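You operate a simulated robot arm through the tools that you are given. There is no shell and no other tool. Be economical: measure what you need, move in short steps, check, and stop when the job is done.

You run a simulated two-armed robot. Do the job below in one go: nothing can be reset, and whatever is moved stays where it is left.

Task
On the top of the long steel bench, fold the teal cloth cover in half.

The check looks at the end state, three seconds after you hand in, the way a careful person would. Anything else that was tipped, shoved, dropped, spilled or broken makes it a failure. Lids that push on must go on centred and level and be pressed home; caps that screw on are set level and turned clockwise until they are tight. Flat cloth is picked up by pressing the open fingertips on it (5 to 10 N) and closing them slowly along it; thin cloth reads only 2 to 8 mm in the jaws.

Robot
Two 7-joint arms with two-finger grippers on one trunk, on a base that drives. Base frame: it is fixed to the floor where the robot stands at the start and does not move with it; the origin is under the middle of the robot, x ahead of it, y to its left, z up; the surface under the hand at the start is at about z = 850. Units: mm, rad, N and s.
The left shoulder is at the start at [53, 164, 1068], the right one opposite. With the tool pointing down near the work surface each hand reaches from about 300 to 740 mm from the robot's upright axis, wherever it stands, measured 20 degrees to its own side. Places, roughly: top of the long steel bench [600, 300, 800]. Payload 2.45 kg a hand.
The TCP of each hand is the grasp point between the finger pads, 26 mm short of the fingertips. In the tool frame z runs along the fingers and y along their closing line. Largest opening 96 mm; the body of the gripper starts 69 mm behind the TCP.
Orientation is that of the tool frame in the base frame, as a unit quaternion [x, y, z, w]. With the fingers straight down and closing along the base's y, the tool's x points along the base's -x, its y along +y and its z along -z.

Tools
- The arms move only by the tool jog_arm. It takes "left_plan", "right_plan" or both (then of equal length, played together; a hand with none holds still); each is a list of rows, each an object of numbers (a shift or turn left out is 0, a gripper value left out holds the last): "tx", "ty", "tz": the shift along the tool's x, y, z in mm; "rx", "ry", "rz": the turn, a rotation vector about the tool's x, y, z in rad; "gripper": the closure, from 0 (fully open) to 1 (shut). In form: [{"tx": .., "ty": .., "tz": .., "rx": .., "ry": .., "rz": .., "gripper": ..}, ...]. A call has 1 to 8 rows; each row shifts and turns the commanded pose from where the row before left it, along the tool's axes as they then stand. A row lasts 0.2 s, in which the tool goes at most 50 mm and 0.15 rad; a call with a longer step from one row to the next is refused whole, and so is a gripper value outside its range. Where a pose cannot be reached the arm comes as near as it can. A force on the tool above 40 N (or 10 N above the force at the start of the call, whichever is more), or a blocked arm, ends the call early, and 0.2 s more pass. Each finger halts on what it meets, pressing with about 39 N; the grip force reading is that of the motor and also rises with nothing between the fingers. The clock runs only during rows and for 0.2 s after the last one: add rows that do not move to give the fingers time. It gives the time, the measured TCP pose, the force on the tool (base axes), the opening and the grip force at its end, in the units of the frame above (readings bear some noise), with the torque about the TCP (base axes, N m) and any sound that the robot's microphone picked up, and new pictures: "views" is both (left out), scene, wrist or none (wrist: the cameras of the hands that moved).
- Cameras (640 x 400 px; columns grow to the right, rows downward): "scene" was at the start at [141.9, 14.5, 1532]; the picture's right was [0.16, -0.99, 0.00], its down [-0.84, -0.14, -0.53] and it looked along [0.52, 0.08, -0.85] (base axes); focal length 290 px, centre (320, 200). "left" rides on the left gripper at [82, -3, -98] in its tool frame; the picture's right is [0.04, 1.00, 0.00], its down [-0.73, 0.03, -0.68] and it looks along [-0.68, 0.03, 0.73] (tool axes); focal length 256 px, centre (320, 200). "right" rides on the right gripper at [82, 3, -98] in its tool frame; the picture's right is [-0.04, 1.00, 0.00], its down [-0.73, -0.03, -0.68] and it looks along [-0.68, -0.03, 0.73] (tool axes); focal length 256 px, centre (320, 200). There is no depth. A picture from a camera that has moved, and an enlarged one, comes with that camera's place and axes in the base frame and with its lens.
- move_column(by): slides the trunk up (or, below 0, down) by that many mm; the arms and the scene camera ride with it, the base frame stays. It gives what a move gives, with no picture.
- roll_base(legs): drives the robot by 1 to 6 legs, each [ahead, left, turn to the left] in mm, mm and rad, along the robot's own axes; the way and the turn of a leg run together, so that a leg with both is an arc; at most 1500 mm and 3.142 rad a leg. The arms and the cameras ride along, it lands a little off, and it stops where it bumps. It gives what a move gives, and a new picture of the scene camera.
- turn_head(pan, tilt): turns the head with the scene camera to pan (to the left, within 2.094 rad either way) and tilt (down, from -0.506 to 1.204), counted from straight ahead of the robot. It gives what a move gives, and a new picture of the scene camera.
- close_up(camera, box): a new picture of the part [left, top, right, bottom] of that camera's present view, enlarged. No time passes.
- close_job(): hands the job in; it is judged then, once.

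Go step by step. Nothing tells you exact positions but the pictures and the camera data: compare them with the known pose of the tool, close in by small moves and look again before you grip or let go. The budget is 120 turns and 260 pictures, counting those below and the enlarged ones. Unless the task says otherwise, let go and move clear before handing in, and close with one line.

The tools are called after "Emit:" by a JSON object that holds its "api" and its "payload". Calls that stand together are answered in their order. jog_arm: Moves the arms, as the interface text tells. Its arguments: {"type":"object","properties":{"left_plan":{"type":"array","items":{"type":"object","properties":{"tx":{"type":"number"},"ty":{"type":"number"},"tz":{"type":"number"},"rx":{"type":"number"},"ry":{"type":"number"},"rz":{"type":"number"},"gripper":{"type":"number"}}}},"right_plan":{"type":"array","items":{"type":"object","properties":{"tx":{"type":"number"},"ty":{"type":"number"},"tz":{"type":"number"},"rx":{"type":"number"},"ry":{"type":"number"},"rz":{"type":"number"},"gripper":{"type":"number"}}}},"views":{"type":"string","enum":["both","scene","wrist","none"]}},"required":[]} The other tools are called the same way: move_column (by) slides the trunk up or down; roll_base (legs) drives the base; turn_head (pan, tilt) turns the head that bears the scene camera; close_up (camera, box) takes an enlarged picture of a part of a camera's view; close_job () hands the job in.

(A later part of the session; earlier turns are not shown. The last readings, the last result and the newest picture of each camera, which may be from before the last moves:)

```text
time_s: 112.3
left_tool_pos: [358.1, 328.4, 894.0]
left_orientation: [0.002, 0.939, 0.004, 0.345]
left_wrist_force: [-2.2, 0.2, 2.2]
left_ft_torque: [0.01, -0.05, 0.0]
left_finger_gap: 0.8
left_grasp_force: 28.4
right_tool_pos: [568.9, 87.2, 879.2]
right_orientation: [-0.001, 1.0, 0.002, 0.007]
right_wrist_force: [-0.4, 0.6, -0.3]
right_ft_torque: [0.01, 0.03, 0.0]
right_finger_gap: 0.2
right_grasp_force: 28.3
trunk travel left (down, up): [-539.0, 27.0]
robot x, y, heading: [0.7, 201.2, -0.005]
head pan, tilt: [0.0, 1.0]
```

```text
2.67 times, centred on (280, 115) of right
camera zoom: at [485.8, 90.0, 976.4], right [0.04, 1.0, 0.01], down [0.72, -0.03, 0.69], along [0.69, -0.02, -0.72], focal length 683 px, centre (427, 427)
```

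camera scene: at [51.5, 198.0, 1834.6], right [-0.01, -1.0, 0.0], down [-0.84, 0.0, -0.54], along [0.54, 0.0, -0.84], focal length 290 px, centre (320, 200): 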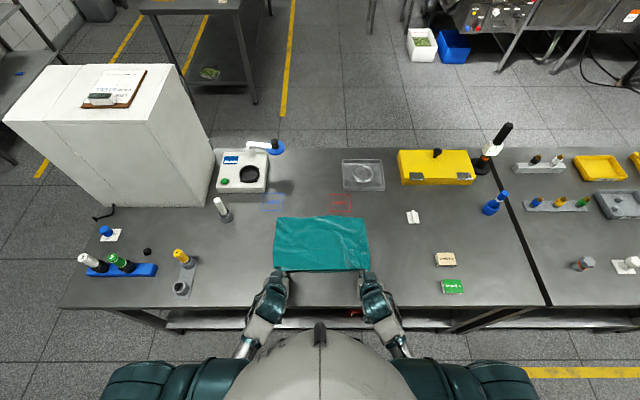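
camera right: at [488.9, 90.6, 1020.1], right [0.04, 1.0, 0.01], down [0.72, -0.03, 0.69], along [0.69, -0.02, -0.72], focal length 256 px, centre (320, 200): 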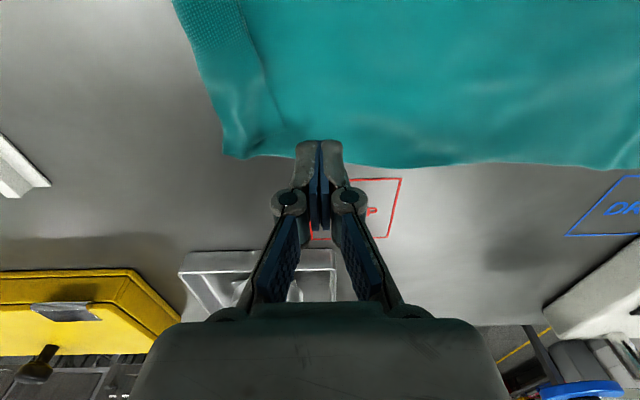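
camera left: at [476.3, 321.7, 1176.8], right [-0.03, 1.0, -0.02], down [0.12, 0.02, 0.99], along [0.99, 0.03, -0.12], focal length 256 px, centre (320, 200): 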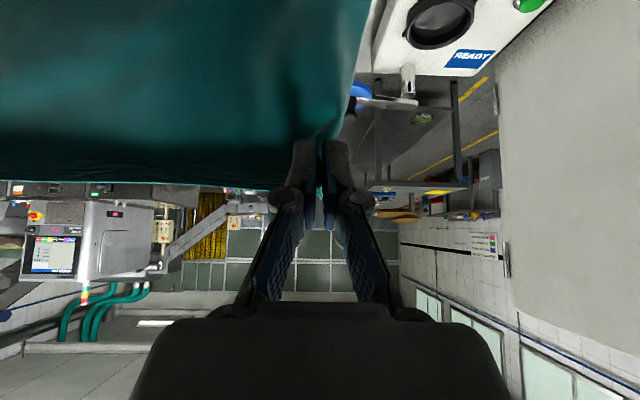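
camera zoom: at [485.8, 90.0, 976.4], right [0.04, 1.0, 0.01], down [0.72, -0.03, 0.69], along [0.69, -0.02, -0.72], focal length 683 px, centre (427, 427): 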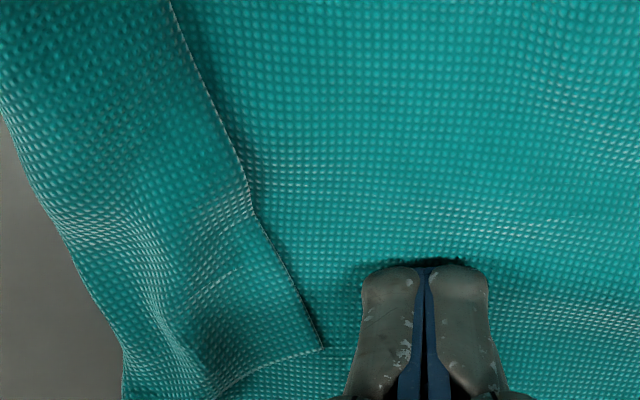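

Emit:
{"api": "jog_arm", "payload": {"right_plan": [{"tx": 5, "tz": 0.8}, {"ty": -8}, {"ty": -8}, {"ty": -8}, {"ty": -8}, {"ty": -8}, {}], "views": "none"}}

Emit:
{"api": "close_up", "payload": {"camera": "right", "box": [160, 40, 400, 190]}}

```text
time_s: 113.9
left_tool_pos: [357.6, 327.9, 894.5]
left_orientation: [0.001, 0.939, 0.004, 0.344]
left_wrist_force: [0.2, -1.3, 0.4]
left_ft_torque: [0.04, 0.02, 0.0]
left_finger_gap: 3.3
left_grasp_force: 36.5
right_tool_pos: [563.3, 47.2, 879.6]
right_orientation: [-0.001, 1.0, 0.002, 0.007]
right_wrist_force: [-0.1, -0.1, -0.3]
right_ft_torque: [-0.01, -0.01, 0.02]
right_finger_gap: 0.0
right_grasp_force: 28.4
trunk travel left (down, up): [-539.0, 27.0]
robot x, y, heading: [-1.6, 195.4, -0.006]
head pan, tilt: [0.0, 1.0]
```

```text
2.67 times, centred on (280, 115) of right
camera zoom: at [480.5, 49.9, 975.7], right [0.04, 1.0, 0.01], down [0.72, -0.03, 0.69], along [0.69, -0.02, -0.73], focal length 683 px, centre (427, 427)
```

zoom: 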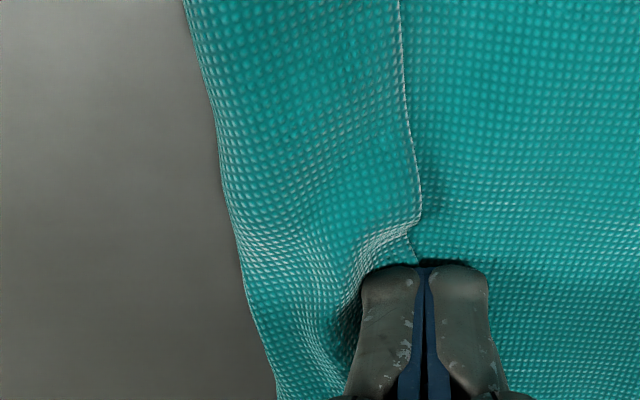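

The finger caught the strip's edge and is rolling it outward. I keep pushing.

Emit:
{"api": "jog_arm", "payload": {"right_plan": [{"ty": -8}, {"ty": -8}, {"ty": -8}, {"ty": -8}, {"ty": -8}, {}], "views": "none"}}

Emit:
{"api": "close_up", "payload": {"camera": "right", "box": [160, 40, 400, 190]}}

```text
time_s: 115.3
left_tool_pos: [358.5, 327.5, 893.5]
left_orientation: [0.001, 0.939, 0.004, 0.344]
left_wrist_force: [-0.9, -0.3, 0.1]
left_ft_torque: [0.01, -0.02, 0.0]
left_finger_gap: 3.3
left_grasp_force: 29.6
right_tool_pos: [562.4, 9.7, 878.6]
right_orientation: [-0.001, 1.0, 0.004, 0.007]
right_wrist_force: [-0.1, 0.8, 0.6]
right_ft_torque: [0.03, 0.02, 0.02]
right_finger_gap: 0.0
right_grasp_force: 28.2
trunk travel left (down, up): [-539.0, 27.0]
robot x, y, heading: [-2.6, 199.5, -0.009]
head pan, tilt: [0.0, 1.0]
```

```text
2.67 times, centred on (280, 115) of right
camera zoom: at [479.8, 11.1, 975.4], right [0.04, 1.0, 0.01], down [0.72, -0.03, 0.69], along [0.69, -0.02, -0.72], focal length 683 px, centre (427, 427)
```

zoom: 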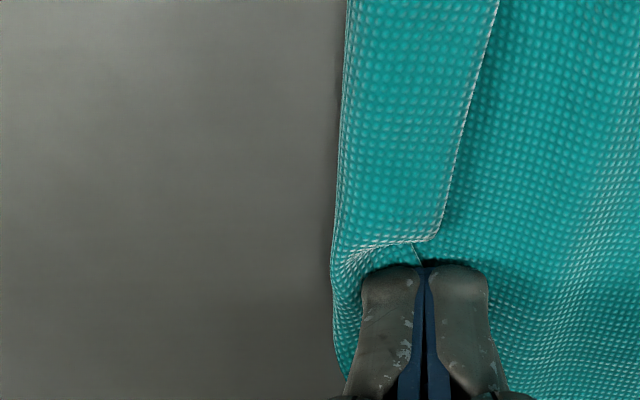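

Emit:
{"api": "jog_arm", "payload": {"right_plan": [{"ty": -8}, {"ty": -8}, {"ty": -8}, {"ty": -8}, {"ty": -8}, {"ty": -8}, {}], "views": "none"}}

Emit:
{"api": "close_up", "payload": {"camera": "right", "box": [200, 30, 520, 230]}}

```text
time_s: 116.9
left_tool_pos: [358.2, 327.5, 893.9]
left_orientation: [0.001, 0.939, 0.004, 0.345]
left_wrist_force: [-0.1, -0.6, -0.1]
left_ft_torque: [0.01, -0.01, -0.05]
left_finger_gap: 1.1
left_grasp_force: 29.5
right_tool_pos: [564.6, -41.1, 878.7]
right_orientation: [-0.001, 1.0, 0.004, 0.007]
right_wrist_force: [0.5, -0.5, 0.4]
right_ft_torque: [-0.01, -0.05, 0.0]
right_finger_gap: 0.0
right_grasp_force: 27.5
trunk travel left (down, up): [-539.0, 27.0]
robot x, y, heading: [-2.1, 200.6, -0.007]
head pan, tilt: [0.0, 1.0]
```

```text
2.00 times, centred on (360, 130) of right
camera zoom: at [481.4, -38.6, 975.6], right [0.04, 1.0, 0.01], down [0.72, -0.03, 0.69], along [0.69, -0.02, -0.72], focal length 512 px, centre (240, 340)
```

zoom: 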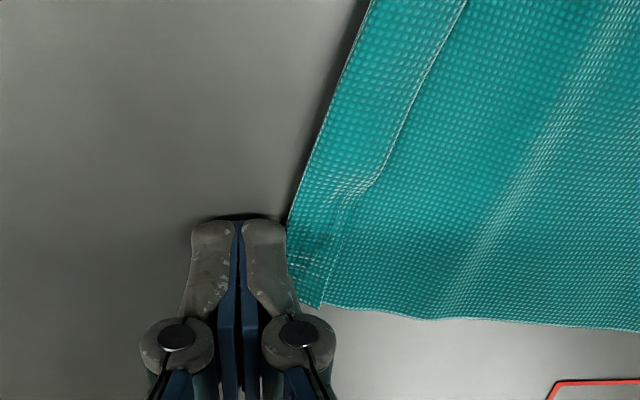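

One pass unrolled much of it; about 17 mm remains at the corner. I make a second pass.

Emit:
{"api": "jog_arm", "payload": {"right_plan": [{"tz": -20}, {"ty": 30}, {"ty": 28, "tx": 6}, {"tz": 15}, {"tz": 5.8}, {"ty": -8}, {"ty": -8}, {"ty": -8}], "views": "none"}}

Emit:
{"api": "jog_arm", "payload": {"right_plan": [{"ty": -8}, {"ty": -8}, {"ty": -8}, {"ty": -8}, {"ty": -8}, {"ty": -8}, {}], "views": "none"}}

Emit:
{"api": "close_up", "payload": {"camera": "right", "box": [200, 30, 520, 230]}}

```text
time_s: 118.7
left_tool_pos: [358.9, 327.3, 895.9]
left_orientation: [0.002, 0.939, 0.004, 0.344]
left_wrist_force: [-4.3, 1.2, 2.1]
left_ft_torque: [-0.02, 0.0, -0.04]
left_finger_gap: 1.2
left_grasp_force: 28.0
right_tool_pos: [558.2, -8.2, 877.5]
right_orientation: [-0.001, 1.0, 0.004, 0.007]
right_wrist_force: [0.5, 0.3, 0.4]
right_ft_torque: [0.0, -0.05, 0.02]
right_finger_gap: 0.2
right_grasp_force: 28.8
trunk travel left (down, up): [-539.0, 27.0]
robot x, y, heading: [0.8, 199.9, -0.004]
head pan, tilt: [0.0, 1.0]
```

```text
time_s: 120.3
left_tool_pos: [358.5, 327.2, 894.7]
left_orientation: [0.002, 0.939, 0.003, 0.344]
left_wrist_force: [-0.4, -0.1, 0.5]
left_ft_torque: [-0.02, -0.04, -0.06]
left_finger_gap: 3.2
left_grasp_force: 29.8
right_tool_pos: [557.7, -56.1, 877.5]
right_orientation: [-0.001, 1.0, 0.003, 0.007]
right_wrist_force: [0.1, 0.5, 0.9]
right_ft_torque: [0.01, 0.0, -0.05]
right_finger_gap: 0.0
right_grasp_force: 28.4
trunk travel left (down, up): [-539.0, 27.0]
robot x, y, heading: [-1.4, 200.3, -0.005]
head pan, tilt: [0.0, 1.0]
```

```text
2.00 times, centred on (360, 130) of right
camera zoom: at [473.5, -53.4, 974.2], right [0.04, 1.0, 0.01], down [0.72, -0.03, 0.69], along [0.69, -0.02, -0.73], focal length 512 px, centre (240, 340)
```

zoom: 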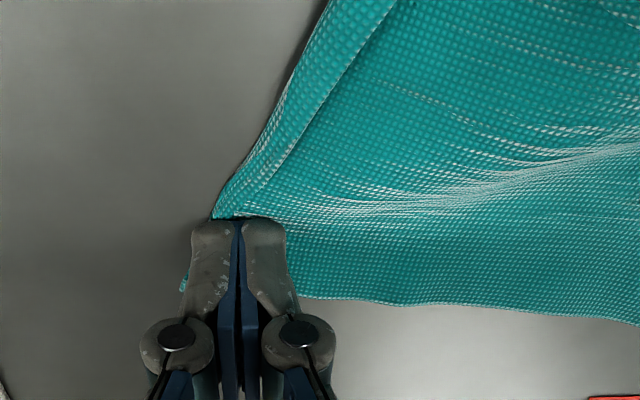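

Emit:
{"api": "jog_arm", "payload": {"right_plan": [{"tz": -30}, {"tz": -40}, {"tz": -40, "ty": -10}, {"ty": -40}, {"ty": -40}, {"ty": -40}, {}], "views": "none"}}

Emit:
{"api": "close_up", "payload": {"camera": "scene", "box": [260, 200, 404, 290]}}

```text
time_s: 121.9
left_tool_pos: [359.1, 326.4, 894.7]
left_orientation: [0.001, 0.939, 0.005, 0.344]
left_wrist_force: [0.8, -0.3, 0.0]
left_ft_torque: [0.04, -0.03, -0.01]
left_finger_gap: 3.7
left_grasp_force: 31.6
right_tool_pos: [553.9, -184.0, 984.5]
right_orientation: [0.0, 1.0, 0.004, 0.007]
right_wrist_force: [-0.6, 0.2, -0.8]
right_ft_torque: [-0.01, 0.0, -0.01]
right_finger_gap: 0.3
right_grasp_force: 28.7
trunk travel left (down, up): [-539.0, 27.0]
robot x, y, heading: [2.6, 202.1, -0.007]
head pan, tilt: [0.0, 1.0]
```

```text
4.44 times, centred on (332, 245) of scene
camera zoom: at [55.1, 194.3, 1834.5], right [-0.01, -1.0, 0.0], down [-0.84, 0.01, -0.54], along [0.54, 0.0, -0.84], focal length 1290 px, centre (267, 0)
```

zoom: 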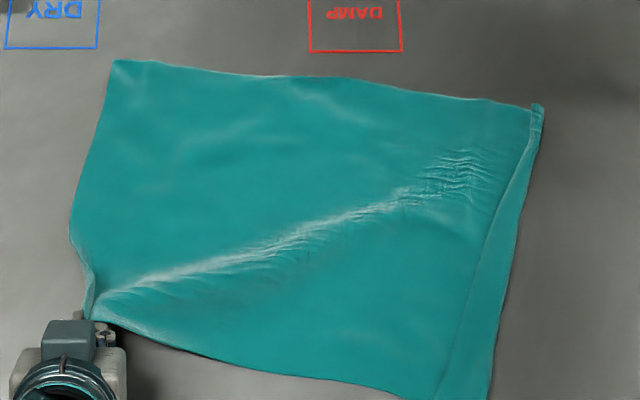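

The strip is nearly gone at the NR end but still wide at the FR end, near (340, 25–62). I push that end out the same way.

Emit:
{"api": "jog_arm", "payload": {"right_plan": [{"tx": 25, "ty": 34}, {"tx": 25, "ty": 34}, {"tx": 25, "ty": 34}, {"tx": 25, "ty": 34, "tz": 10}, {"tx": 25, "ty": 34, "tz": 12}, {"tx": 25, "ty": 34, "tz": 12}, {"tx": 25, "ty": 34, "tz": 14}, {"tx": 25, "ty": 36, "tz": 14}], "views": "wrist"}}

```text
time_s: 123.7
left_tool_pos: [357.2, 329.9, 895.3]
left_orientation: [0.001, 0.939, 0.003, 0.344]
left_wrist_force: [-1.2, 0.2, 0.0]
left_ft_torque: [0.05, -0.03, 0.0]
left_finger_gap: 3.3
left_grasp_force: 36.7
right_tool_pos: [357.4, 90.1, 924.9]
right_orientation: [-0.001, 1.0, 0.003, 0.007]
right_wrist_force: [0.0, 0.1, 0.6]
right_ft_torque: [-0.02, -0.01, -0.02]
right_finger_gap: 0.0
right_grasp_force: 28.6
trunk travel left (down, up): [-539.0, 27.0]
robot x, y, heading: [0.4, 202.9, -0.006]
head pan, tilt: [0.0, 1.0]
camera right: at [273.0, 92.4, 1022.0], right [0.04, 1.0, 0.01], down [0.72, -0.03, 0.69], along [0.69, -0.02, -0.72], focal length 256 px, centre (320, 200)
```

right: 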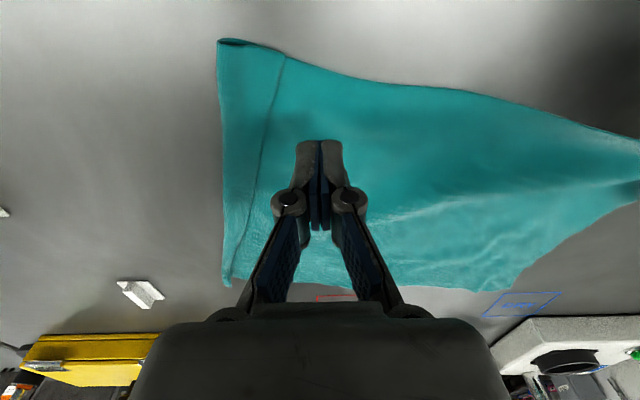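

Emit:
{"api": "jog_arm", "payload": {"right_plan": [{"tx": 15, "ty": 2, "tz": 15}, {"tx": 15, "tz": 17}, {"tz": 10}, {"tz": 4}, {}, {"ty": -8}, {"ty": -8}, {"ty": -8}], "views": "none"}}

Emit:
{"api": "close_up", "payload": {"camera": "right", "box": [160, 30, 480, 230]}}

```text
time_s: 125.5
left_tool_pos: [358.6, 327.9, 894.4]
left_orientation: [0.002, 0.939, 0.004, 0.344]
left_wrist_force: [-2.5, 0.9, 2.6]
left_ft_torque: [0.02, -0.01, 0.0]
left_finger_gap: 3.4
left_grasp_force: 32.1
right_tool_pos: [326.8, 66.5, 876.1]
right_orientation: [-0.002, 1.0, 0.003, 0.007]
right_wrist_force: [-0.5, 1.3, 0.2]
right_ft_torque: [0.01, 0.03, 0.0]
right_finger_gap: 0.1
right_grasp_force: 28.9
trunk travel left (down, up): [-539.0, 27.0]
robot x, y, heading: [-2.3, 198.0, -0.004]
head pan, tilt: [0.0, 1.0]
```

```text
2.00 times, centred on (320, 130) of right
camera zoom: at [243.9, 69.3, 973.5], right [0.04, 1.0, 0.01], down [0.72, -0.03, 0.69], along [0.69, -0.02, -0.73], focal length 512 px, centre (320, 340)
```

zoom: 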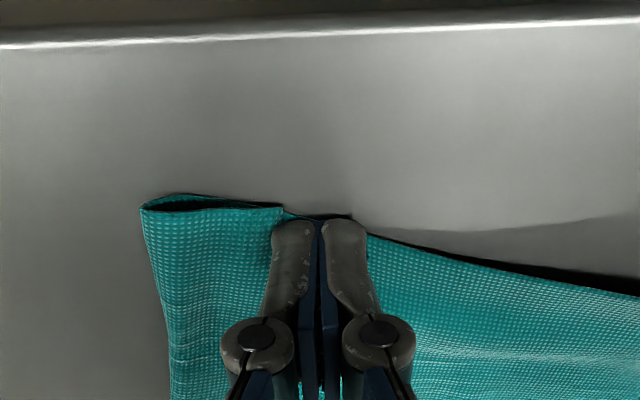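

Emit:
{"api": "jog_arm", "payload": {"right_plan": [{"ty": -8}, {"ty": -8}, {"ty": -8}, {"ty": -8}, {"ty": -8}, {"ty": -8}, {"ty": -8}, {"ty": -8}], "views": "none"}}

Emit:
{"api": "close_up", "payload": {"camera": "right", "box": [160, 30, 480, 230]}}

```text
time_s: 127.3
left_tool_pos: [357.6, 327.3, 894.2]
left_orientation: [0.001, 0.939, 0.004, 0.344]
left_wrist_force: [0.4, -3.7, -1.5]
left_ft_torque: [-0.13, 0.14, -0.28]
left_finger_gap: 2.9
left_grasp_force: 29.3
right_tool_pos: [326.8, 2.6, 877.9]
right_orientation: [-0.001, 1.0, 0.003, 0.007]
right_wrist_force: [0.5, 0.4, 2.0]
right_ft_torque: [-0.02, -0.01, 0.0]
right_finger_gap: 0.1
right_grasp_force: 28.4
trunk travel left (down, up): [-539.0, 27.0]
robot x, y, heading: [1.1, 200.4, -0.005]
head pan, tilt: [0.0, 1.0]
```

```text
2.00 times, centred on (320, 130) of right
camera zoom: at [243.4, 6.0, 973.3], right [0.04, 1.0, 0.01], down [0.72, -0.03, 0.69], along [0.69, -0.02, -0.72], focal length 512 px, centre (320, 340)
```

zoom: 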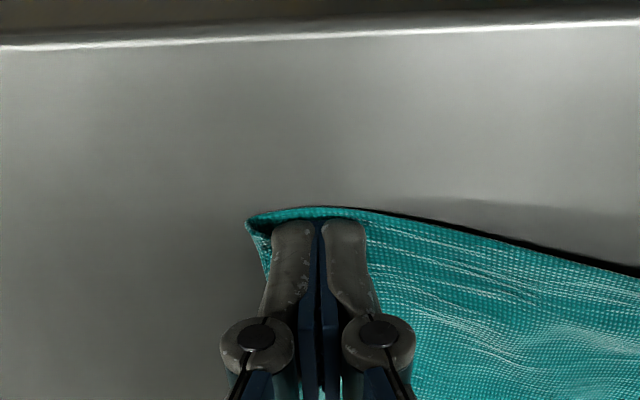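

Emit:
{"api": "jog_arm", "payload": {"right_plan": [{"ty": -8}, {"ty": -8}, {"ty": -8}, {"ty": -8}, {"ty": -8}, {"tz": -20}, {"tz": -40}, {"tz": -40, "tx": -30}], "views": "none"}}

Emit:
{"api": "jog_arm", "payload": {"right_plan": [{"ty": -45}, {"ty": -45}, {}], "views": "none"}}

Emit:
{"api": "close_up", "payload": {"camera": "scene", "box": [260, 200, 420, 300]}}

```text
time_s: 129.1
left_tool_pos: [361.3, 327.8, 894.0]
left_orientation: [0.003, 0.939, 0.004, 0.344]
left_wrist_force: [-1.1, -1.1, 1.1]
left_ft_torque: [-0.08, 0.03, -0.02]
left_finger_gap: 1.3
left_grasp_force: 31.0
right_tool_pos: [357.2, -40.4, 977.1]
right_orientation: [0.0, 1.0, 0.003, 0.005]
right_wrist_force: [0.0, -1.0, 0.2]
right_ft_torque: [-0.01, 0.04, 0.04]
right_finger_gap: 0.0
right_grasp_force: 28.2
trunk travel left (down, up): [-539.0, 27.0]
robot x, y, heading: [-0.3, 200.9, -0.008]
head pan, tilt: [0.0, 1.0]
```

```text
time_s: 129.9
left_tool_pos: [358.4, 326.3, 894.2]
left_orientation: [0.001, 0.939, 0.005, 0.345]
left_wrist_force: [0.4, -0.7, -0.5]
left_ft_torque: [0.04, -0.04, 0.02]
left_finger_gap: 4.1
left_grasp_force: 35.7
right_tool_pos: [356.1, -131.5, 977.2]
right_orientation: [-0.002, 1.0, 0.003, 0.007]
right_wrist_force: [0.1, 0.6, 1.5]
right_ft_torque: [0.01, 0.01, 0.03]
right_finger_gap: 0.0
right_grasp_force: 28.1
trunk travel left (down, up): [-539.0, 27.0]
robot x, y, heading: [3.1, 201.7, -0.002]
head pan, tilt: [0.0, 1.0]
```

```text
4.00 times, centred on (340, 250) of scene
camera zoom: at [53.6, 193.2, 1834.5], right [-0.01, -1.0, 0.0], down [-0.84, 0.01, -0.54], along [0.54, 0.0, -0.84], focal length 1161 px, centre (240, 0)
```

zoom: 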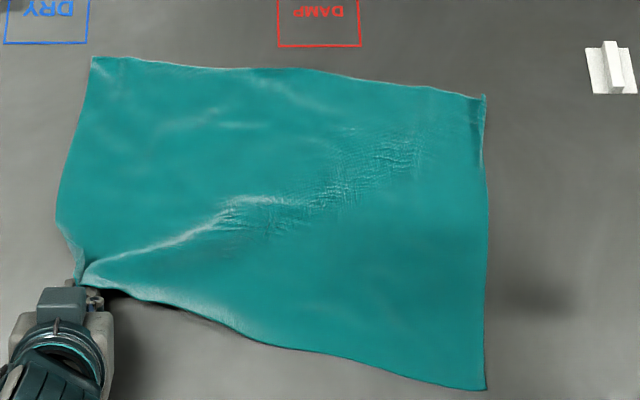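

The right edge is now fully open and the cloth is flat. Next I'll pick up the edge at x≈600 (corners near (618, 337) and (576, −41)) and repeat the hang-and-lay that worked. First I release the left hand and bring both hands over.

Emit:
{"api": "jog_arm", "payload": {"left_plan": [{"tx": 5, "tz": 6}, {"gripper": 0.8}, {"gripper": 0.6}, {"tz": -35}, {"tz": -45}, {"tx": -25, "tz": -20, "ry": 0.1}, {"tx": -30, "tz": -10, "ry": 0.1}, {"tx": -35, "ry": 0.1}], "right_plan": [{}, {}, {"gripper": 0.6}, {"tx": -25, "ty": 15}, {"tx": -25, "ty": 15}, {"tx": -25, "ty": 15}, {"tx": -25, "ty": 15}, {"tx": -25, "ty": 15}], "views": "none"}}

Emit:
{"api": "jog_arm", "payload": {"left_plan": [{"tx": -35, "ry": 0.1}, {"tx": -35, "ry": 0.1}, {"tx": -35, "ry": 0.1}, {"tx": -35, "ry": 0.1}, {"tx": -30}, {}], "right_plan": [{"tx": -25, "ty": 15}, {"tx": -25, "ty": 15}, {"tx": -25, "ty": 15}, {}, {}, {}], "views": "wrist"}}

```text
time_s: 131.7
left_tool_pos: [365.8, 326.3, 1020.0]
left_orientation: [0.002, 0.98, 0.003, 0.198]
left_wrist_force: [-0.5, 0.6, -0.3]
left_ft_torque: [0.01, 0.03, 0.02]
left_finger_gap: 38.5
left_grasp_force: 0.0
right_tool_pos: [483.6, -52.6, 977.4]
right_orientation: [-0.001, 1.0, 0.003, 0.005]
right_wrist_force: [1.1, 0.6, 0.1]
right_ft_torque: [0.01, 0.01, -0.02]
right_finger_gap: 38.2
right_grasp_force: 0.1
trunk travel left (down, up): [-539.0, 27.0]
robot x, y, heading: [1.3, 198.8, -0.005]
head pan, tilt: [0.0, 1.0]
```

```text
time_s: 133.1
left_tool_pos: [544.8, 322.6, 1027.5]
left_orientation: [0.0, 1.0, 0.004, 0.002]
left_wrist_force: [-0.7, 0.9, 0.4]
left_ft_torque: [0.02, -0.03, 0.0]
left_finger_gap: 38.7
left_grasp_force: 0.0
left hand out of reach, approached as far as the arm can: row 2, 3, 4
right_tool_pos: [558.0, -12.5, 978.8]
right_orientation: [-0.001, 1.0, 0.004, 0.007]
right_wrist_force: [0.6, -0.3, 0.1]
right_ft_torque: [0.03, 0.03, -0.01]
right_finger_gap: 38.3
right_grasp_force: 0.0
trunk travel left (down, up): [-539.0, 27.0]
robot x, y, heading: [1.1, 199.1, -0.003]
head pan, tilt: [0.0, 1.0]
camera right: at [474.1, -9.7, 1075.7], right [0.04, 1.0, 0.01], down [0.72, -0.03, 0.69], along [0.69, -0.02, -0.72], focal length 256 px, centre (320, 200)
camera left: at [463.1, 318.3, 1124.5], right [-0.04, 1.0, 0.01], down [0.73, 0.02, 0.68], along [0.68, 0.03, -0.73], focal length 256 px, centre (320, 200)
```

right: 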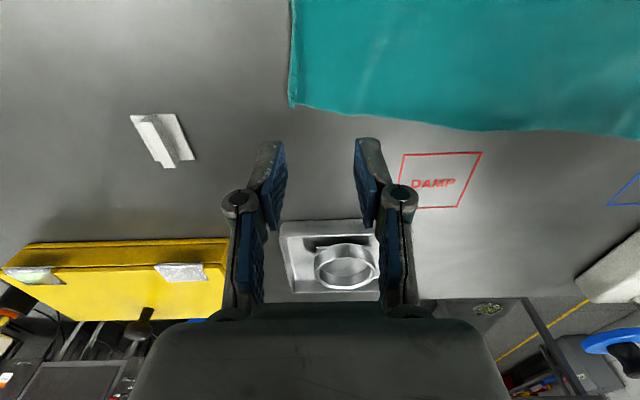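
left: 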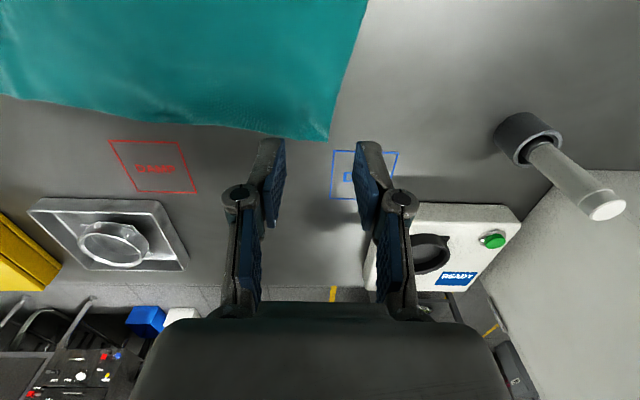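

Emit:
{"api": "jog_arm", "payload": {"left_plan": [{"tx": -15, "ty": -5, "tz": 28}, {"tx": -15, "ty": -5, "tz": 28}, {"tx": -15, "ty": -5, "tz": 28}, {"tx": -13, "ty": -5, "tz": 28}, {}], "right_plan": [{"tx": 1, "ty": 4, "tz": 20}, {"tx": 1, "ty": 4, "tz": 20}, {"tz": 20}, {}, {}], "views": "wrist"}}

```text
time_s: 134.3
left_tool_pos: [601.9, 308.7, 913.9]
left_orientation: [0.0, 1.0, 0.004, 0.001]
left_wrist_force: [-0.5, -0.1, 0.2]
left_ft_torque: [0.0, -0.01, 0.02]
left_finger_gap: 38.7
left_grasp_force: 0.2
right_tool_pos: [556.4, -0.8, 918.5]
right_orientation: [-0.002, 1.0, 0.003, 0.007]
right_wrist_force: [0.2, 0.0, -0.5]
right_ft_torque: [-0.02, -0.01, 0.0]
right_finger_gap: 38.1
right_grasp_force: 0.0
trunk travel left (down, up): [-539.0, 27.0]
robot x, y, heading: [-3.1, 200.2, -0.011]
head pan, tilt: [0.0, 1.0]
camera right: at [472.9, 1.5, 1015.5], right [0.04, 1.0, 0.01], down [0.72, -0.03, 0.69], along [0.69, -0.02, -0.72], focal length 256 px, centre (320, 200)
camera left: at [519.7, 303.8, 1011.4], right [-0.04, 1.0, 0.01], down [0.73, 0.02, 0.68], along [0.68, 0.03, -0.73], focal length 256 px, centre (320, 200)
```

right: 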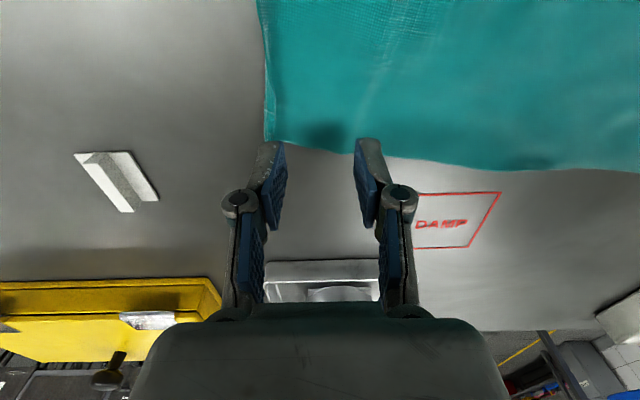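
left: 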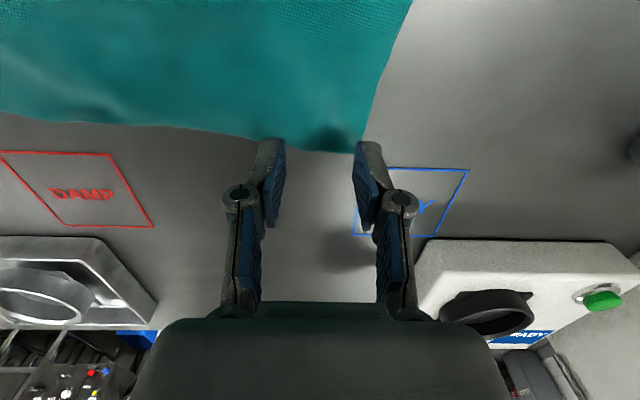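

Emit:
{"api": "jog_arm", "payload": {"left_plan": [{"ty": -6, "tz": 14}, {"tz": 12}, {"tz": 6}, {"tz": 2.5}, {}], "right_plan": [{"ty": -6, "tz": 14}, {"tz": 14}, {"tz": 8}, {"tz": 3}, {}], "views": "none"}}

Emit:
{"api": "jog_arm", "payload": {"left_plan": [{"tz": 1}, {"tz": 0.8}, {}], "right_plan": [{"tz": 1}, {"tz": 0.8}, {}], "views": "wrist"}}

```text
time_s: 135.5
left_tool_pos: [603.9, 300.8, 876.4]
left_orientation: [0.0, 1.0, 0.005, 0.004]
left_wrist_force: [0.6, -0.8, 10.1]
left_ft_torque: [0.01, -0.06, -0.01]
left_finger_gap: 39.3
left_grasp_force: 0.3
right_tool_pos: [553.9, -7.8, 881.7]
right_orientation: [-0.001, 1.0, 0.004, 0.008]
right_wrist_force: [0.4, -0.3, -0.7]
right_ft_torque: [-0.01, -0.02, 0.0]
right_finger_gap: 38.3
right_grasp_force: 0.1
trunk travel left (down, up): [-539.0, 27.0]
robot x, y, heading: [0.1, 198.7, -0.003]
head pan, tilt: [0.0, 1.0]
```

```text
time_s: 136.3
left_tool_pos: [600.3, 301.3, 873.8]
left_orientation: [0.001, 1.0, 0.004, 0.001]
left_wrist_force: [-0.9, 0.8, 13.2]
left_ft_torque: [0.0, -0.01, -0.02]
left_finger_gap: 42.4
left_grasp_force: 5.2
right_tool_pos: [555.0, -6.5, 878.8]
right_orientation: [-0.003, 1.0, 0.003, 0.008]
right_wrist_force: [0.1, 0.6, 1.0]
right_ft_torque: [0.02, 0.01, -0.03]
right_finger_gap: 38.3
right_grasp_force: 0.0
trunk travel left (down, up): [-539.0, 27.0]
robot x, y, heading: [1.3, 197.5, -0.008]
head pan, tilt: [0.0, 1.0]
camera right: at [471.4, -4.4, 974.9], right [0.04, 1.0, 0.01], down [0.72, -0.03, 0.69], along [0.69, -0.02, -0.72], focal length 256 px, centre (320, 200)
camera left: at [518.7, 296.7, 972.4], right [-0.04, 1.0, 0.01], down [0.73, 0.02, 0.68], along [0.68, 0.03, -0.73], focal length 256 px, centre (320, 200)
```

right: 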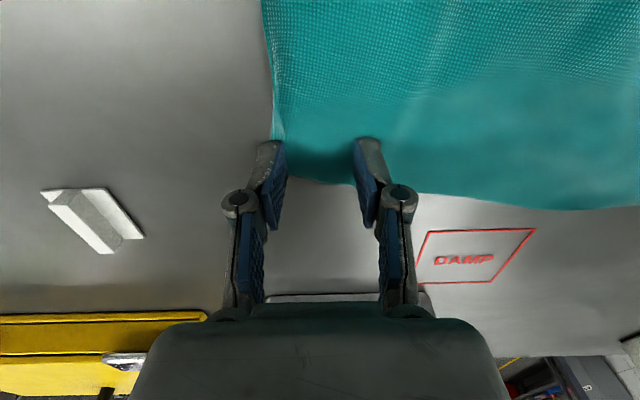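
left: 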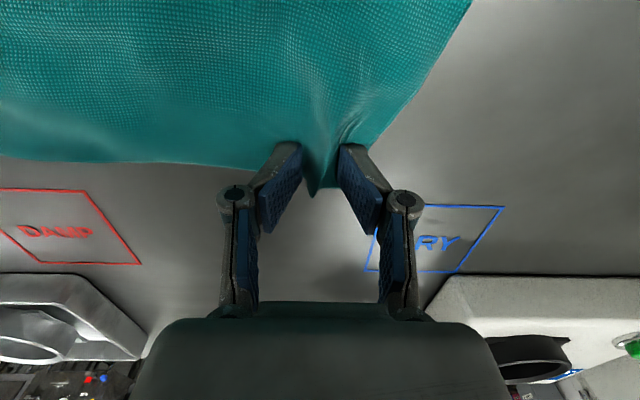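

Left is already forming a ridge. I ease the left, press the right, and close both slowly.

Emit:
{"api": "jog_arm", "payload": {"left_plan": [{"tz": -1}, {"gripper": 0.66}, {"gripper": 0.73}, {"gripper": 0.8}, {"gripper": 0.87}, {"gripper": 0.94}, {"gripper": 1.0}, {}], "right_plan": [{"tz": 1.6}, {"gripper": 0.66}, {"gripper": 0.73}, {"gripper": 0.8}, {"gripper": 0.87}, {"gripper": 0.94}, {"gripper": 1.0}, {}], "views": "none"}}

Emit:
{"api": "jog_arm", "payload": {"left_plan": [{"tz": -12}, {"tz": -15}, {"tz": -20, "tx": 6}, {"tz": -25, "tx": 7}, {"tz": -25, "tx": 7}, {}], "right_plan": [{"tz": -12}, {"tz": -15}, {"tz": -20, "tx": -8}, {"tz": -22, "tx": -9}, {"tz": -22, "tx": -8}, {}], "views": "wrist"}}

```text
time_s: 138.1
left_tool_pos: [600.5, 299.8, 876.3]
left_orientation: [0.0, 1.0, 0.005, 0.003]
left_wrist_force: [1.3, -1.3, 7.6]
left_ft_torque: [-0.04, 0.18, -0.03]
left_finger_gap: 4.7
left_grasp_force: 38.1
right_tool_pos: [554.3, -7.8, 878.7]
right_orientation: [-0.001, 1.0, 0.004, 0.008]
right_wrist_force: [0.5, 1.9, 4.4]
right_ft_torque: [0.06, -0.06, 0.02]
right_finger_gap: 0.0
right_grasp_force: 28.6
trunk travel left (down, up): [-539.0, 27.0]
robot x, y, heading: [0.6, 199.8, -0.005]
head pan, tilt: [0.0, 1.0]
```

```text
time_s: 139.5
left_tool_pos: [579.8, 301.9, 972.9]
left_orientation: [-0.001, 1.0, 0.005, 0.002]
left_wrist_force: [0.4, 0.4, 0.7]
left_ft_torque: [-0.03, 0.03, -0.03]
left_finger_gap: 4.7
left_grasp_force: 39.6
right_tool_pos: [580.3, -5.0, 968.7]
right_orientation: [-0.001, 1.0, 0.003, 0.007]
right_wrist_force: [1.0, 0.5, 0.6]
right_ft_torque: [-0.01, -0.01, 0.02]
right_finger_gap: 0.0
right_grasp_force: 28.5
trunk travel left (down, up): [-539.0, 27.0]
robot x, y, heading: [1.1, 196.0, -0.005]
head pan, tilt: [0.0, 1.0]
camera right: at [495.9, -3.1, 1065.5], right [0.04, 1.0, 0.01], down [0.72, -0.03, 0.69], along [0.69, -0.02, -0.73], focal length 256 px, centre (320, 200)
camera left: at [498.7, 297.2, 1071.5], right [-0.04, 1.0, 0.01], down [0.73, 0.02, 0.68], along [0.68, 0.03, -0.73], focal length 256 px, centre (320, 200)
```

right: 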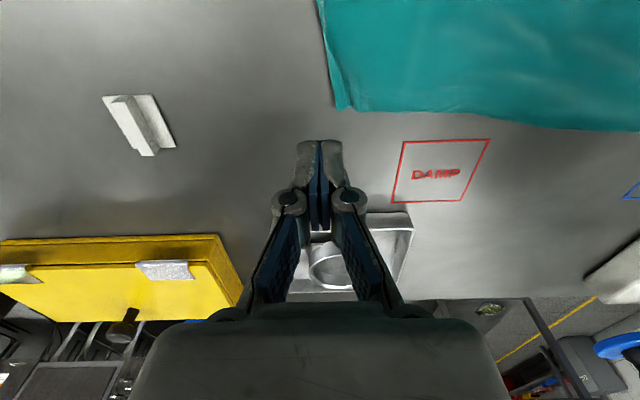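
left: 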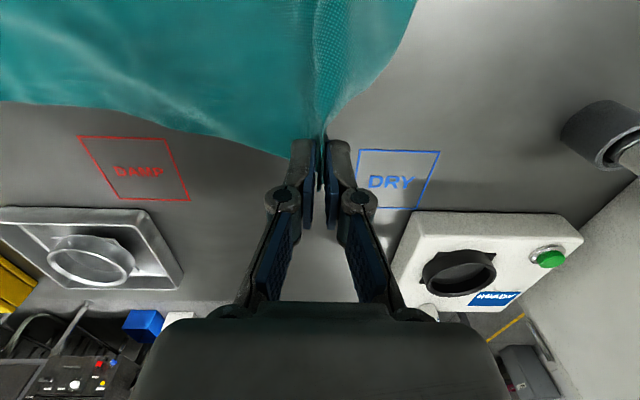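

The right slipped off; the left holds. The near-right corner is now at (590, 10), so I retry there with the right hand.

Emit:
{"api": "jog_arm", "payload": {"right_plan": [{"ty": 24, "tx": 2, "gripper": 0.6}, {"ty": 23, "tx": 2, "tz": 20}, {"tz": 30}, {"tz": 25}, {"tz": 10}, {}], "views": "wrist"}}

```text
time_s: 140.9
left_tool_pos: [580.5, 301.1, 973.4]
left_orientation: [0.0, 1.0, 0.004, 0.002]
left_wrist_force: [0.5, 0.7, 2.0]
left_ft_torque: [0.09, 0.02, -0.01]
left_finger_gap: 1.9
left_grasp_force: 32.0
right_tool_pos: [579.1, 43.5, 884.5]
right_orientation: [-0.001, 1.0, 0.003, 0.007]
right_wrist_force: [0.5, 0.2, -0.3]
right_ft_torque: [0.0, 0.0, 0.0]
right_finger_gap: 38.5
right_grasp_force: 0.1
trunk travel left (down, up): [-539.0, 27.0]
robot x, y, heading: [1.7, 196.4, -0.006]
head pan, tilt: [0.0, 1.0]
camera right: at [494.5, 45.8, 979.9], right [0.04, 1.0, 0.01], down [0.72, -0.03, 0.69], along [0.69, -0.02, -0.73], focal length 256 px, centre (320, 200)
```

right: 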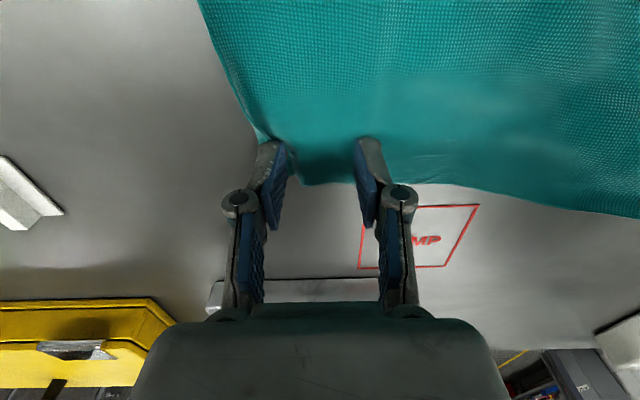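

Emit:
{"api": "jog_arm", "payload": {"right_plan": [{"tx": 2, "tz": 3}, {"tz": 2}, {"tz": 1.5}, {"tz": 0.8}, {}], "views": "none"}}

```text
time_s: 142.1
left_tool_pos: [580.1, 302.2, 972.9]
left_orientation: [0.0, 1.0, 0.004, 0.001]
left_wrist_force: [0.0, -1.6, -0.4]
left_ft_torque: [0.02, 0.03, 0.0]
left_finger_gap: 5.4
left_grasp_force: 38.5
right_tool_pos: [574.9, 41.8, 876.2]
right_orientation: [-0.002, 1.0, 0.004, 0.008]
right_wrist_force: [-0.3, -0.7, 14.2]
right_ft_torque: [0.04, 0.07, 0.0]
right_finger_gap: 39.0
right_grasp_force: 5.8
trunk travel left (down, up): [-539.0, 27.0]
robot x, y, heading: [-1.5, 200.0, -0.005]
head pan, tilt: [0.0, 1.0]
```

Emit:
{"api": "jog_arm", "payload": {"right_plan": [{"tz": -0.4}, {"gripper": 0.66}, {"gripper": 0.73}, {"gripper": 0.8}, {"gripper": 0.87}, {"gripper": 0.94}, {"gripper": 1.0}, {}], "views": "none"}}

Emit:
{"api": "jog_arm", "payload": {"right_plan": [{"tz": -12}, {"tz": -20}, {"tz": -25}, {"tz": -25}, {"tz": -15}, {}], "views": "wrist"}}

```text
time_s: 143.9
left_tool_pos: [578.7, 300.5, 972.5]
left_orientation: [0.0, 1.0, 0.005, 0.001]
left_wrist_force: [-0.1, -1.0, -1.0]
left_ft_torque: [-0.13, 0.0, 0.06]
left_finger_gap: 4.0
left_grasp_force: 30.2
right_tool_pos: [574.5, 41.9, 878.4]
right_orientation: [-0.001, 1.0, 0.004, 0.007]
right_wrist_force: [-0.1, 0.2, 7.8]
right_ft_torque: [-0.07, 0.06, 0.0]
right_finger_gap: 1.3
right_grasp_force: 28.8
trunk travel left (down, up): [-539.0, 27.0]
robot x, y, heading: [0.3, 200.1, -0.005]
head pan, tilt: [0.0, 1.0]
```

```text
time_s: 145.3
left_tool_pos: [581.0, 301.9, 972.2]
left_orientation: [0.0, 1.0, 0.004, 0.003]
left_wrist_force: [-0.3, -0.1, 0.6]
left_ft_torque: [-0.08, -0.04, 0.0]
left_finger_gap: 4.5
left_grasp_force: 29.2
right_tool_pos: [574.4, 41.7, 973.2]
right_orientation: [0.0, 1.0, 0.003, 0.007]
right_wrist_force: [-0.2, -0.8, 0.2]
right_ft_torque: [-0.04, 0.05, 0.01]
right_finger_gap: 3.1
right_grasp_force: 29.8
trunk travel left (down, up): [-539.0, 27.0]
robot x, y, heading: [-0.9, 197.8, -0.008]
head pan, tilt: [0.0, 1.0]
camera right: at [491.1, 43.1, 1069.7], right [0.04, 1.0, 0.01], down [0.72, -0.03, 0.69], along [0.69, -0.02, -0.72], focal length 256 px, centre (320, 200)
```

right: 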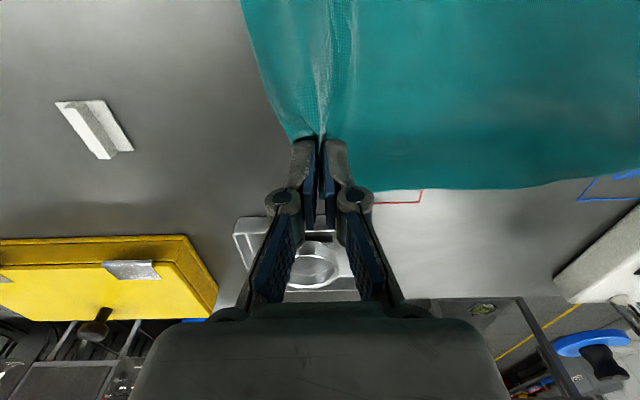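

Both far corners are held well. I lift and tilt together to let the cloth hang.

Emit:
{"api": "jog_arm", "payload": {"left_plan": [{"tx": -3, "ty": 1.4, "tz": -26, "ry": -0.1}, {"tx": -5.6, "ty": 1.4, "tz": -25.6, "ry": -0.1}, {"tx": -8.1, "ty": 1.4, "tz": -24.9, "ry": -0.1}, {"tx": -10.6, "ty": 1.4, "tz": -23.9, "ry": -0.1}, {"tx": -12.9, "ty": 1.4, "tz": -22.7, "ry": -0.1}, {"tx": -15.1, "ty": 1.4, "tz": -21.4, "ry": -0.1}, {"tx": -17.2, "ty": 1.4, "tz": -19.8, "ry": -0.1}, {}], "right_plan": [{"tx": -4, "ty": -1.2, "tz": -26, "ry": -0.1}, {"tx": -6.6, "ty": -1.2, "tz": -25.6, "ry": -0.1}, {"tx": -9.1, "ty": -1.2, "tz": -24.9, "ry": -0.1}, {"tx": -11.6, "ty": -1.2, "tz": -23.9, "ry": -0.1}, {"tx": -13.9, "ty": -1.2, "tz": -22.7, "ry": -0.1}, {"tx": -15.1, "ty": -1.2, "tz": -21.4, "ry": -0.1}, {"tx": -17.2, "ty": -1.2, "tz": -19.8, "ry": -0.1}, {}], "views": "none"}}

Emit:
{"api": "close_up", "payload": {"camera": "scene", "box": [250, 130, 410, 230]}}

```text
time_s: 147.1
left_tool_pos: [603.1, 308.0, 1156.2]
left_orientation: [0.002, 0.939, 0.003, 0.344]
left_wrist_force: [-0.6, -10.9, 2.0]
left_ft_torque: [-0.18, -0.02, -0.18]
left_finger_gap: 2.0
left_grasp_force: 30.6
right_tool_pos: [597.7, 31.7, 1158.5]
right_orientation: [-0.001, 0.937, 0.004, 0.35]
right_wrist_force: [-1.4, 11.7, 0.0]
right_ft_torque: [0.15, 0.0, 0.29]
right_finger_gap: 1.8
right_grasp_force: 30.8
trunk travel left (down, up): [-539.0, 27.0]
robot x, y, heading: [1.2, 200.9, -0.005]
head pan, tilt: [0.0, 1.0]
```

```text
4.00 times, centred on (330, 180) of scene
camera zoom: at [57.8, 196.8, 1834.4], right [-0.01, -1.0, 0.0], down [-0.84, 0.0, -0.54], along [0.54, 0.0, -0.84], focal length 1161 px, centre (280, 280)
```

zoom: 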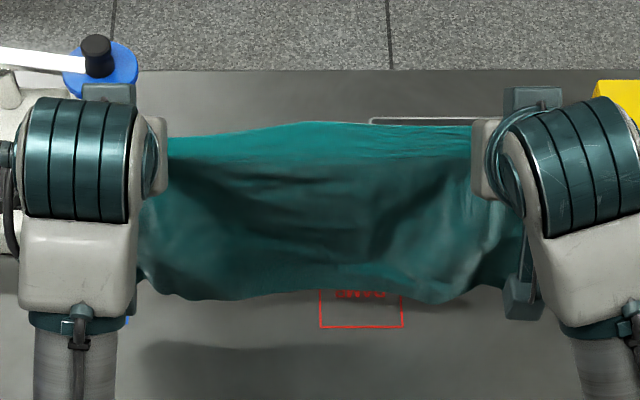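

It hangs nicely. I start the trailing lay-down as before.

Emit:
{"api": "jog_arm", "payload": {"left_plan": [{"tx": 14, "ty": -1, "tz": 1}, {"tx": 14, "tz": 1}, {"tx": 14, "tz": 1}, {"tx": 14, "tz": 1}, {"tx": 14, "tz": 1}, {"tx": 14, "tz": 1}, {"tx": 14, "tz": 1}, {"tx": 14, "tz": 1}], "right_plan": [{"tx": 14, "ty": 1, "tz": 1}, {"tx": 14, "tz": 1}, {"tx": 14, "tz": 1}, {"tx": 14, "tz": 1}, {"tx": 14, "tz": 1}, {"tx": 14, "tz": 1}, {"tx": 14, "tz": 1}, {"tx": 14, "tz": 1}], "views": "none"}}

Emit:
{"api": "jog_arm", "payload": {"left_plan": [{"tx": 14, "tz": 1}, {"tx": 14, "tz": 1}, {"tx": 14, "tz": 1}, {"tx": 14, "tz": 1}, {"tx": 11.5, "tz": 6}, {"tx": 11.5, "tz": 6}, {}], "right_plan": [{"tx": 14, "tz": 1}, {"tx": 14, "tz": 1}, {"tx": 14, "tz": 1}, {"tx": 14, "tz": 1}, {"tx": 11.5, "tz": 6}, {"tx": 11.5, "tz": 6}, {}], "views": "none"}}

Emit:
{"api": "close_up", "payload": {"camera": "scene", "box": [250, 170, 410, 270]}}

```text
time_s: 148.9
left_tool_pos: [518.9, 308.3, 1078.6]
left_orientation: [0.001, 0.939, 0.005, 0.345]
left_wrist_force: [0.1, -10.0, -0.2]
left_ft_torque: [-0.19, 0.01, -0.25]
left_finger_gap: 3.3
left_grasp_force: 34.9
right_tool_pos: [516.2, 32.4, 1075.3]
right_orientation: [0.0, 0.937, 0.003, 0.35]
right_wrist_force: [-0.3, 8.2, 0.3]
right_ft_torque: [0.06, -0.05, 0.25]
right_finger_gap: 1.7
right_grasp_force: 31.2
trunk travel left (down, up): [-539.0, 27.0]
robot x, y, heading: [1.8, 197.3, -0.002]
head pan, tilt: [0.0, 1.0]
```

```text
time_s: 150.5
left_tool_pos: [470.5, 307.9, 1014.9]
left_orientation: [0.001, 0.938, 0.003, 0.346]
left_wrist_force: [0.0, -9.9, -0.1]
left_ft_torque: [-0.19, -0.03, -0.21]
left_finger_gap: 3.2
left_grasp_force: 32.0
right_tool_pos: [471.0, 32.4, 1013.9]
right_orientation: [0.0, 0.937, 0.004, 0.35]
right_wrist_force: [-0.9, 10.9, 0.6]
right_ft_torque: [0.11, 0.02, 0.27]
right_finger_gap: 2.7
right_grasp_force: 33.8
trunk travel left (down, up): [-539.0, 27.0]
robot x, y, heading: [-0.0, 198.7, -0.009]
head pan, tilt: [0.0, 1.0]
```

```text
4.00 times, centred on (330, 220) of scene
camera zoom: at [54.4, 196.8, 1834.5], right [-0.01, -1.0, 0.0], down [-0.84, 0.0, -0.54], along [0.54, 0.0, -0.84], focal length 1161 px, centre (280, 120)
```

zoom: 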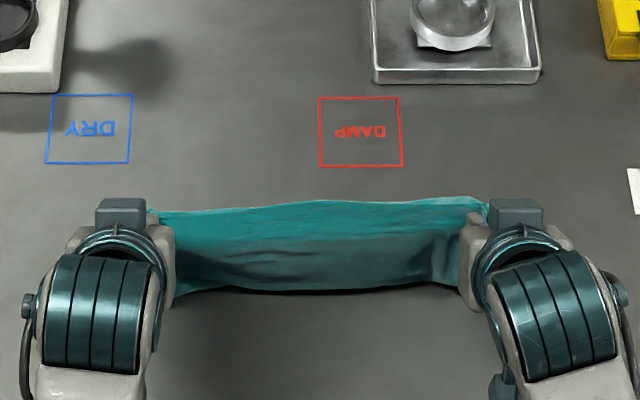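

Emit:
{"api": "close_up", "payload": {"camera": "scene", "box": [285, 210, 375, 250]}}

Emit:
{"api": "close_up", "payload": {"camera": "left", "box": [0, 0, 640, 400]}}

```text
7.11 times, centred on (330, 230) of scene
camera zoom: at [54.4, 196.8, 1834.5], right [-0.01, -1.0, 0.0], down [-0.84, 0.0, -0.54], along [0.54, 0.0, -0.84], focal length 2064 px, centre (249, -13)
```

zoom: 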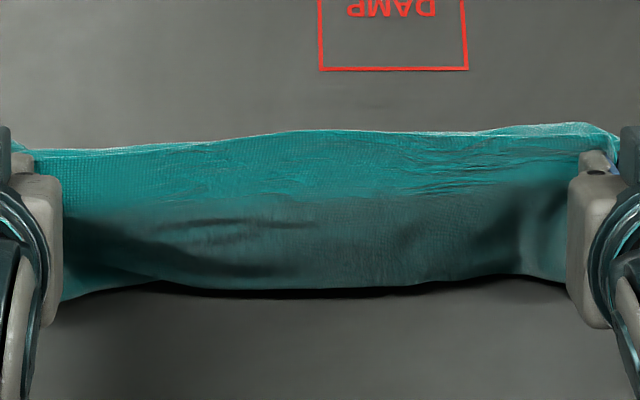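

```text
1.00 times, centred on (320, 200) of left (not enlarged: the box is as wide or as high as the picture)
camera zoom: at [344.7, 304.3, 1037.7], right [-0.03, 1.0, -0.02], down [0.12, 0.02, 0.99], along [0.99, 0.03, -0.12], focal length 256 px, centre (320, 200)
```

zoom: 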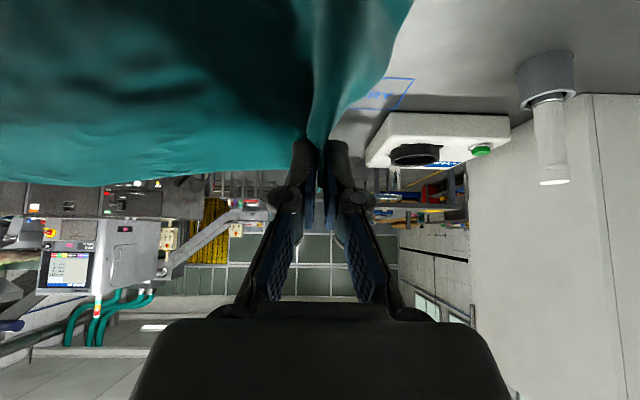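

Emit:
{"api": "jog_arm", "payload": {"left_plan": [{"tx": 14, "tz": 1.2}, {"tx": 14, "tz": 1.2}, {"tx": 14, "tz": 1.2}, {}], "right_plan": [{"tx": 14, "tz": 1.2}, {"tx": 14, "tz": 1.2}, {"tx": 14, "tz": 1.2}, {}], "views": "none"}}

Emit:
{"api": "close_up", "payload": {"camera": "scene", "box": [262, 205, 390, 285]}}

```text
time_s: 151.5
left_tool_pos: [439.9, 309.1, 983.8]
left_orientation: [0.001, 0.939, 0.004, 0.345]
left_wrist_force: [-0.5, -7.8, 2.3]
left_ft_torque: [-0.22, 0.02, -0.21]
left_finger_gap: 1.9
left_grasp_force: 30.7
right_tool_pos: [438.9, 32.0, 982.9]
right_orientation: [0.0, 0.937, 0.004, 0.348]
right_wrist_force: [-1.0, 10.3, -0.7]
right_ft_torque: [0.17, 0.05, 0.34]
right_finger_gap: 3.1
right_grasp_force: 30.1
trunk travel left (down, up): [-539.0, 27.0]
robot x, y, heading: [0.6, 198.3, -0.005]
head pan, tilt: [0.0, 1.0]
```

```text
5.00 times, centred on (326, 245) of scene
camera zoom: at [54.0, 196.6, 1834.5], right [-0.01, -1.0, 0.0], down [-0.84, 0.0, -0.54], along [0.54, 0.0, -0.84], focal length 1451 px, centre (290, -25)
```

zoom: 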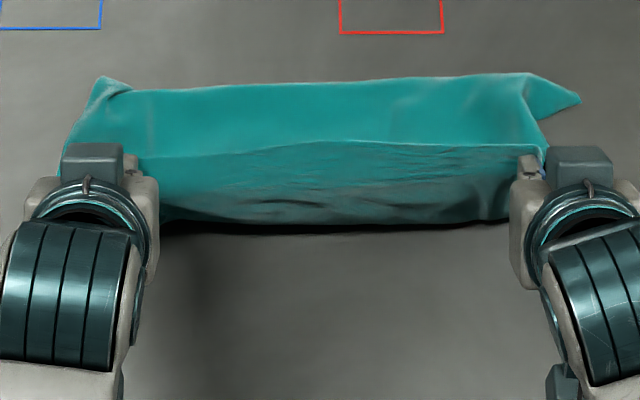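

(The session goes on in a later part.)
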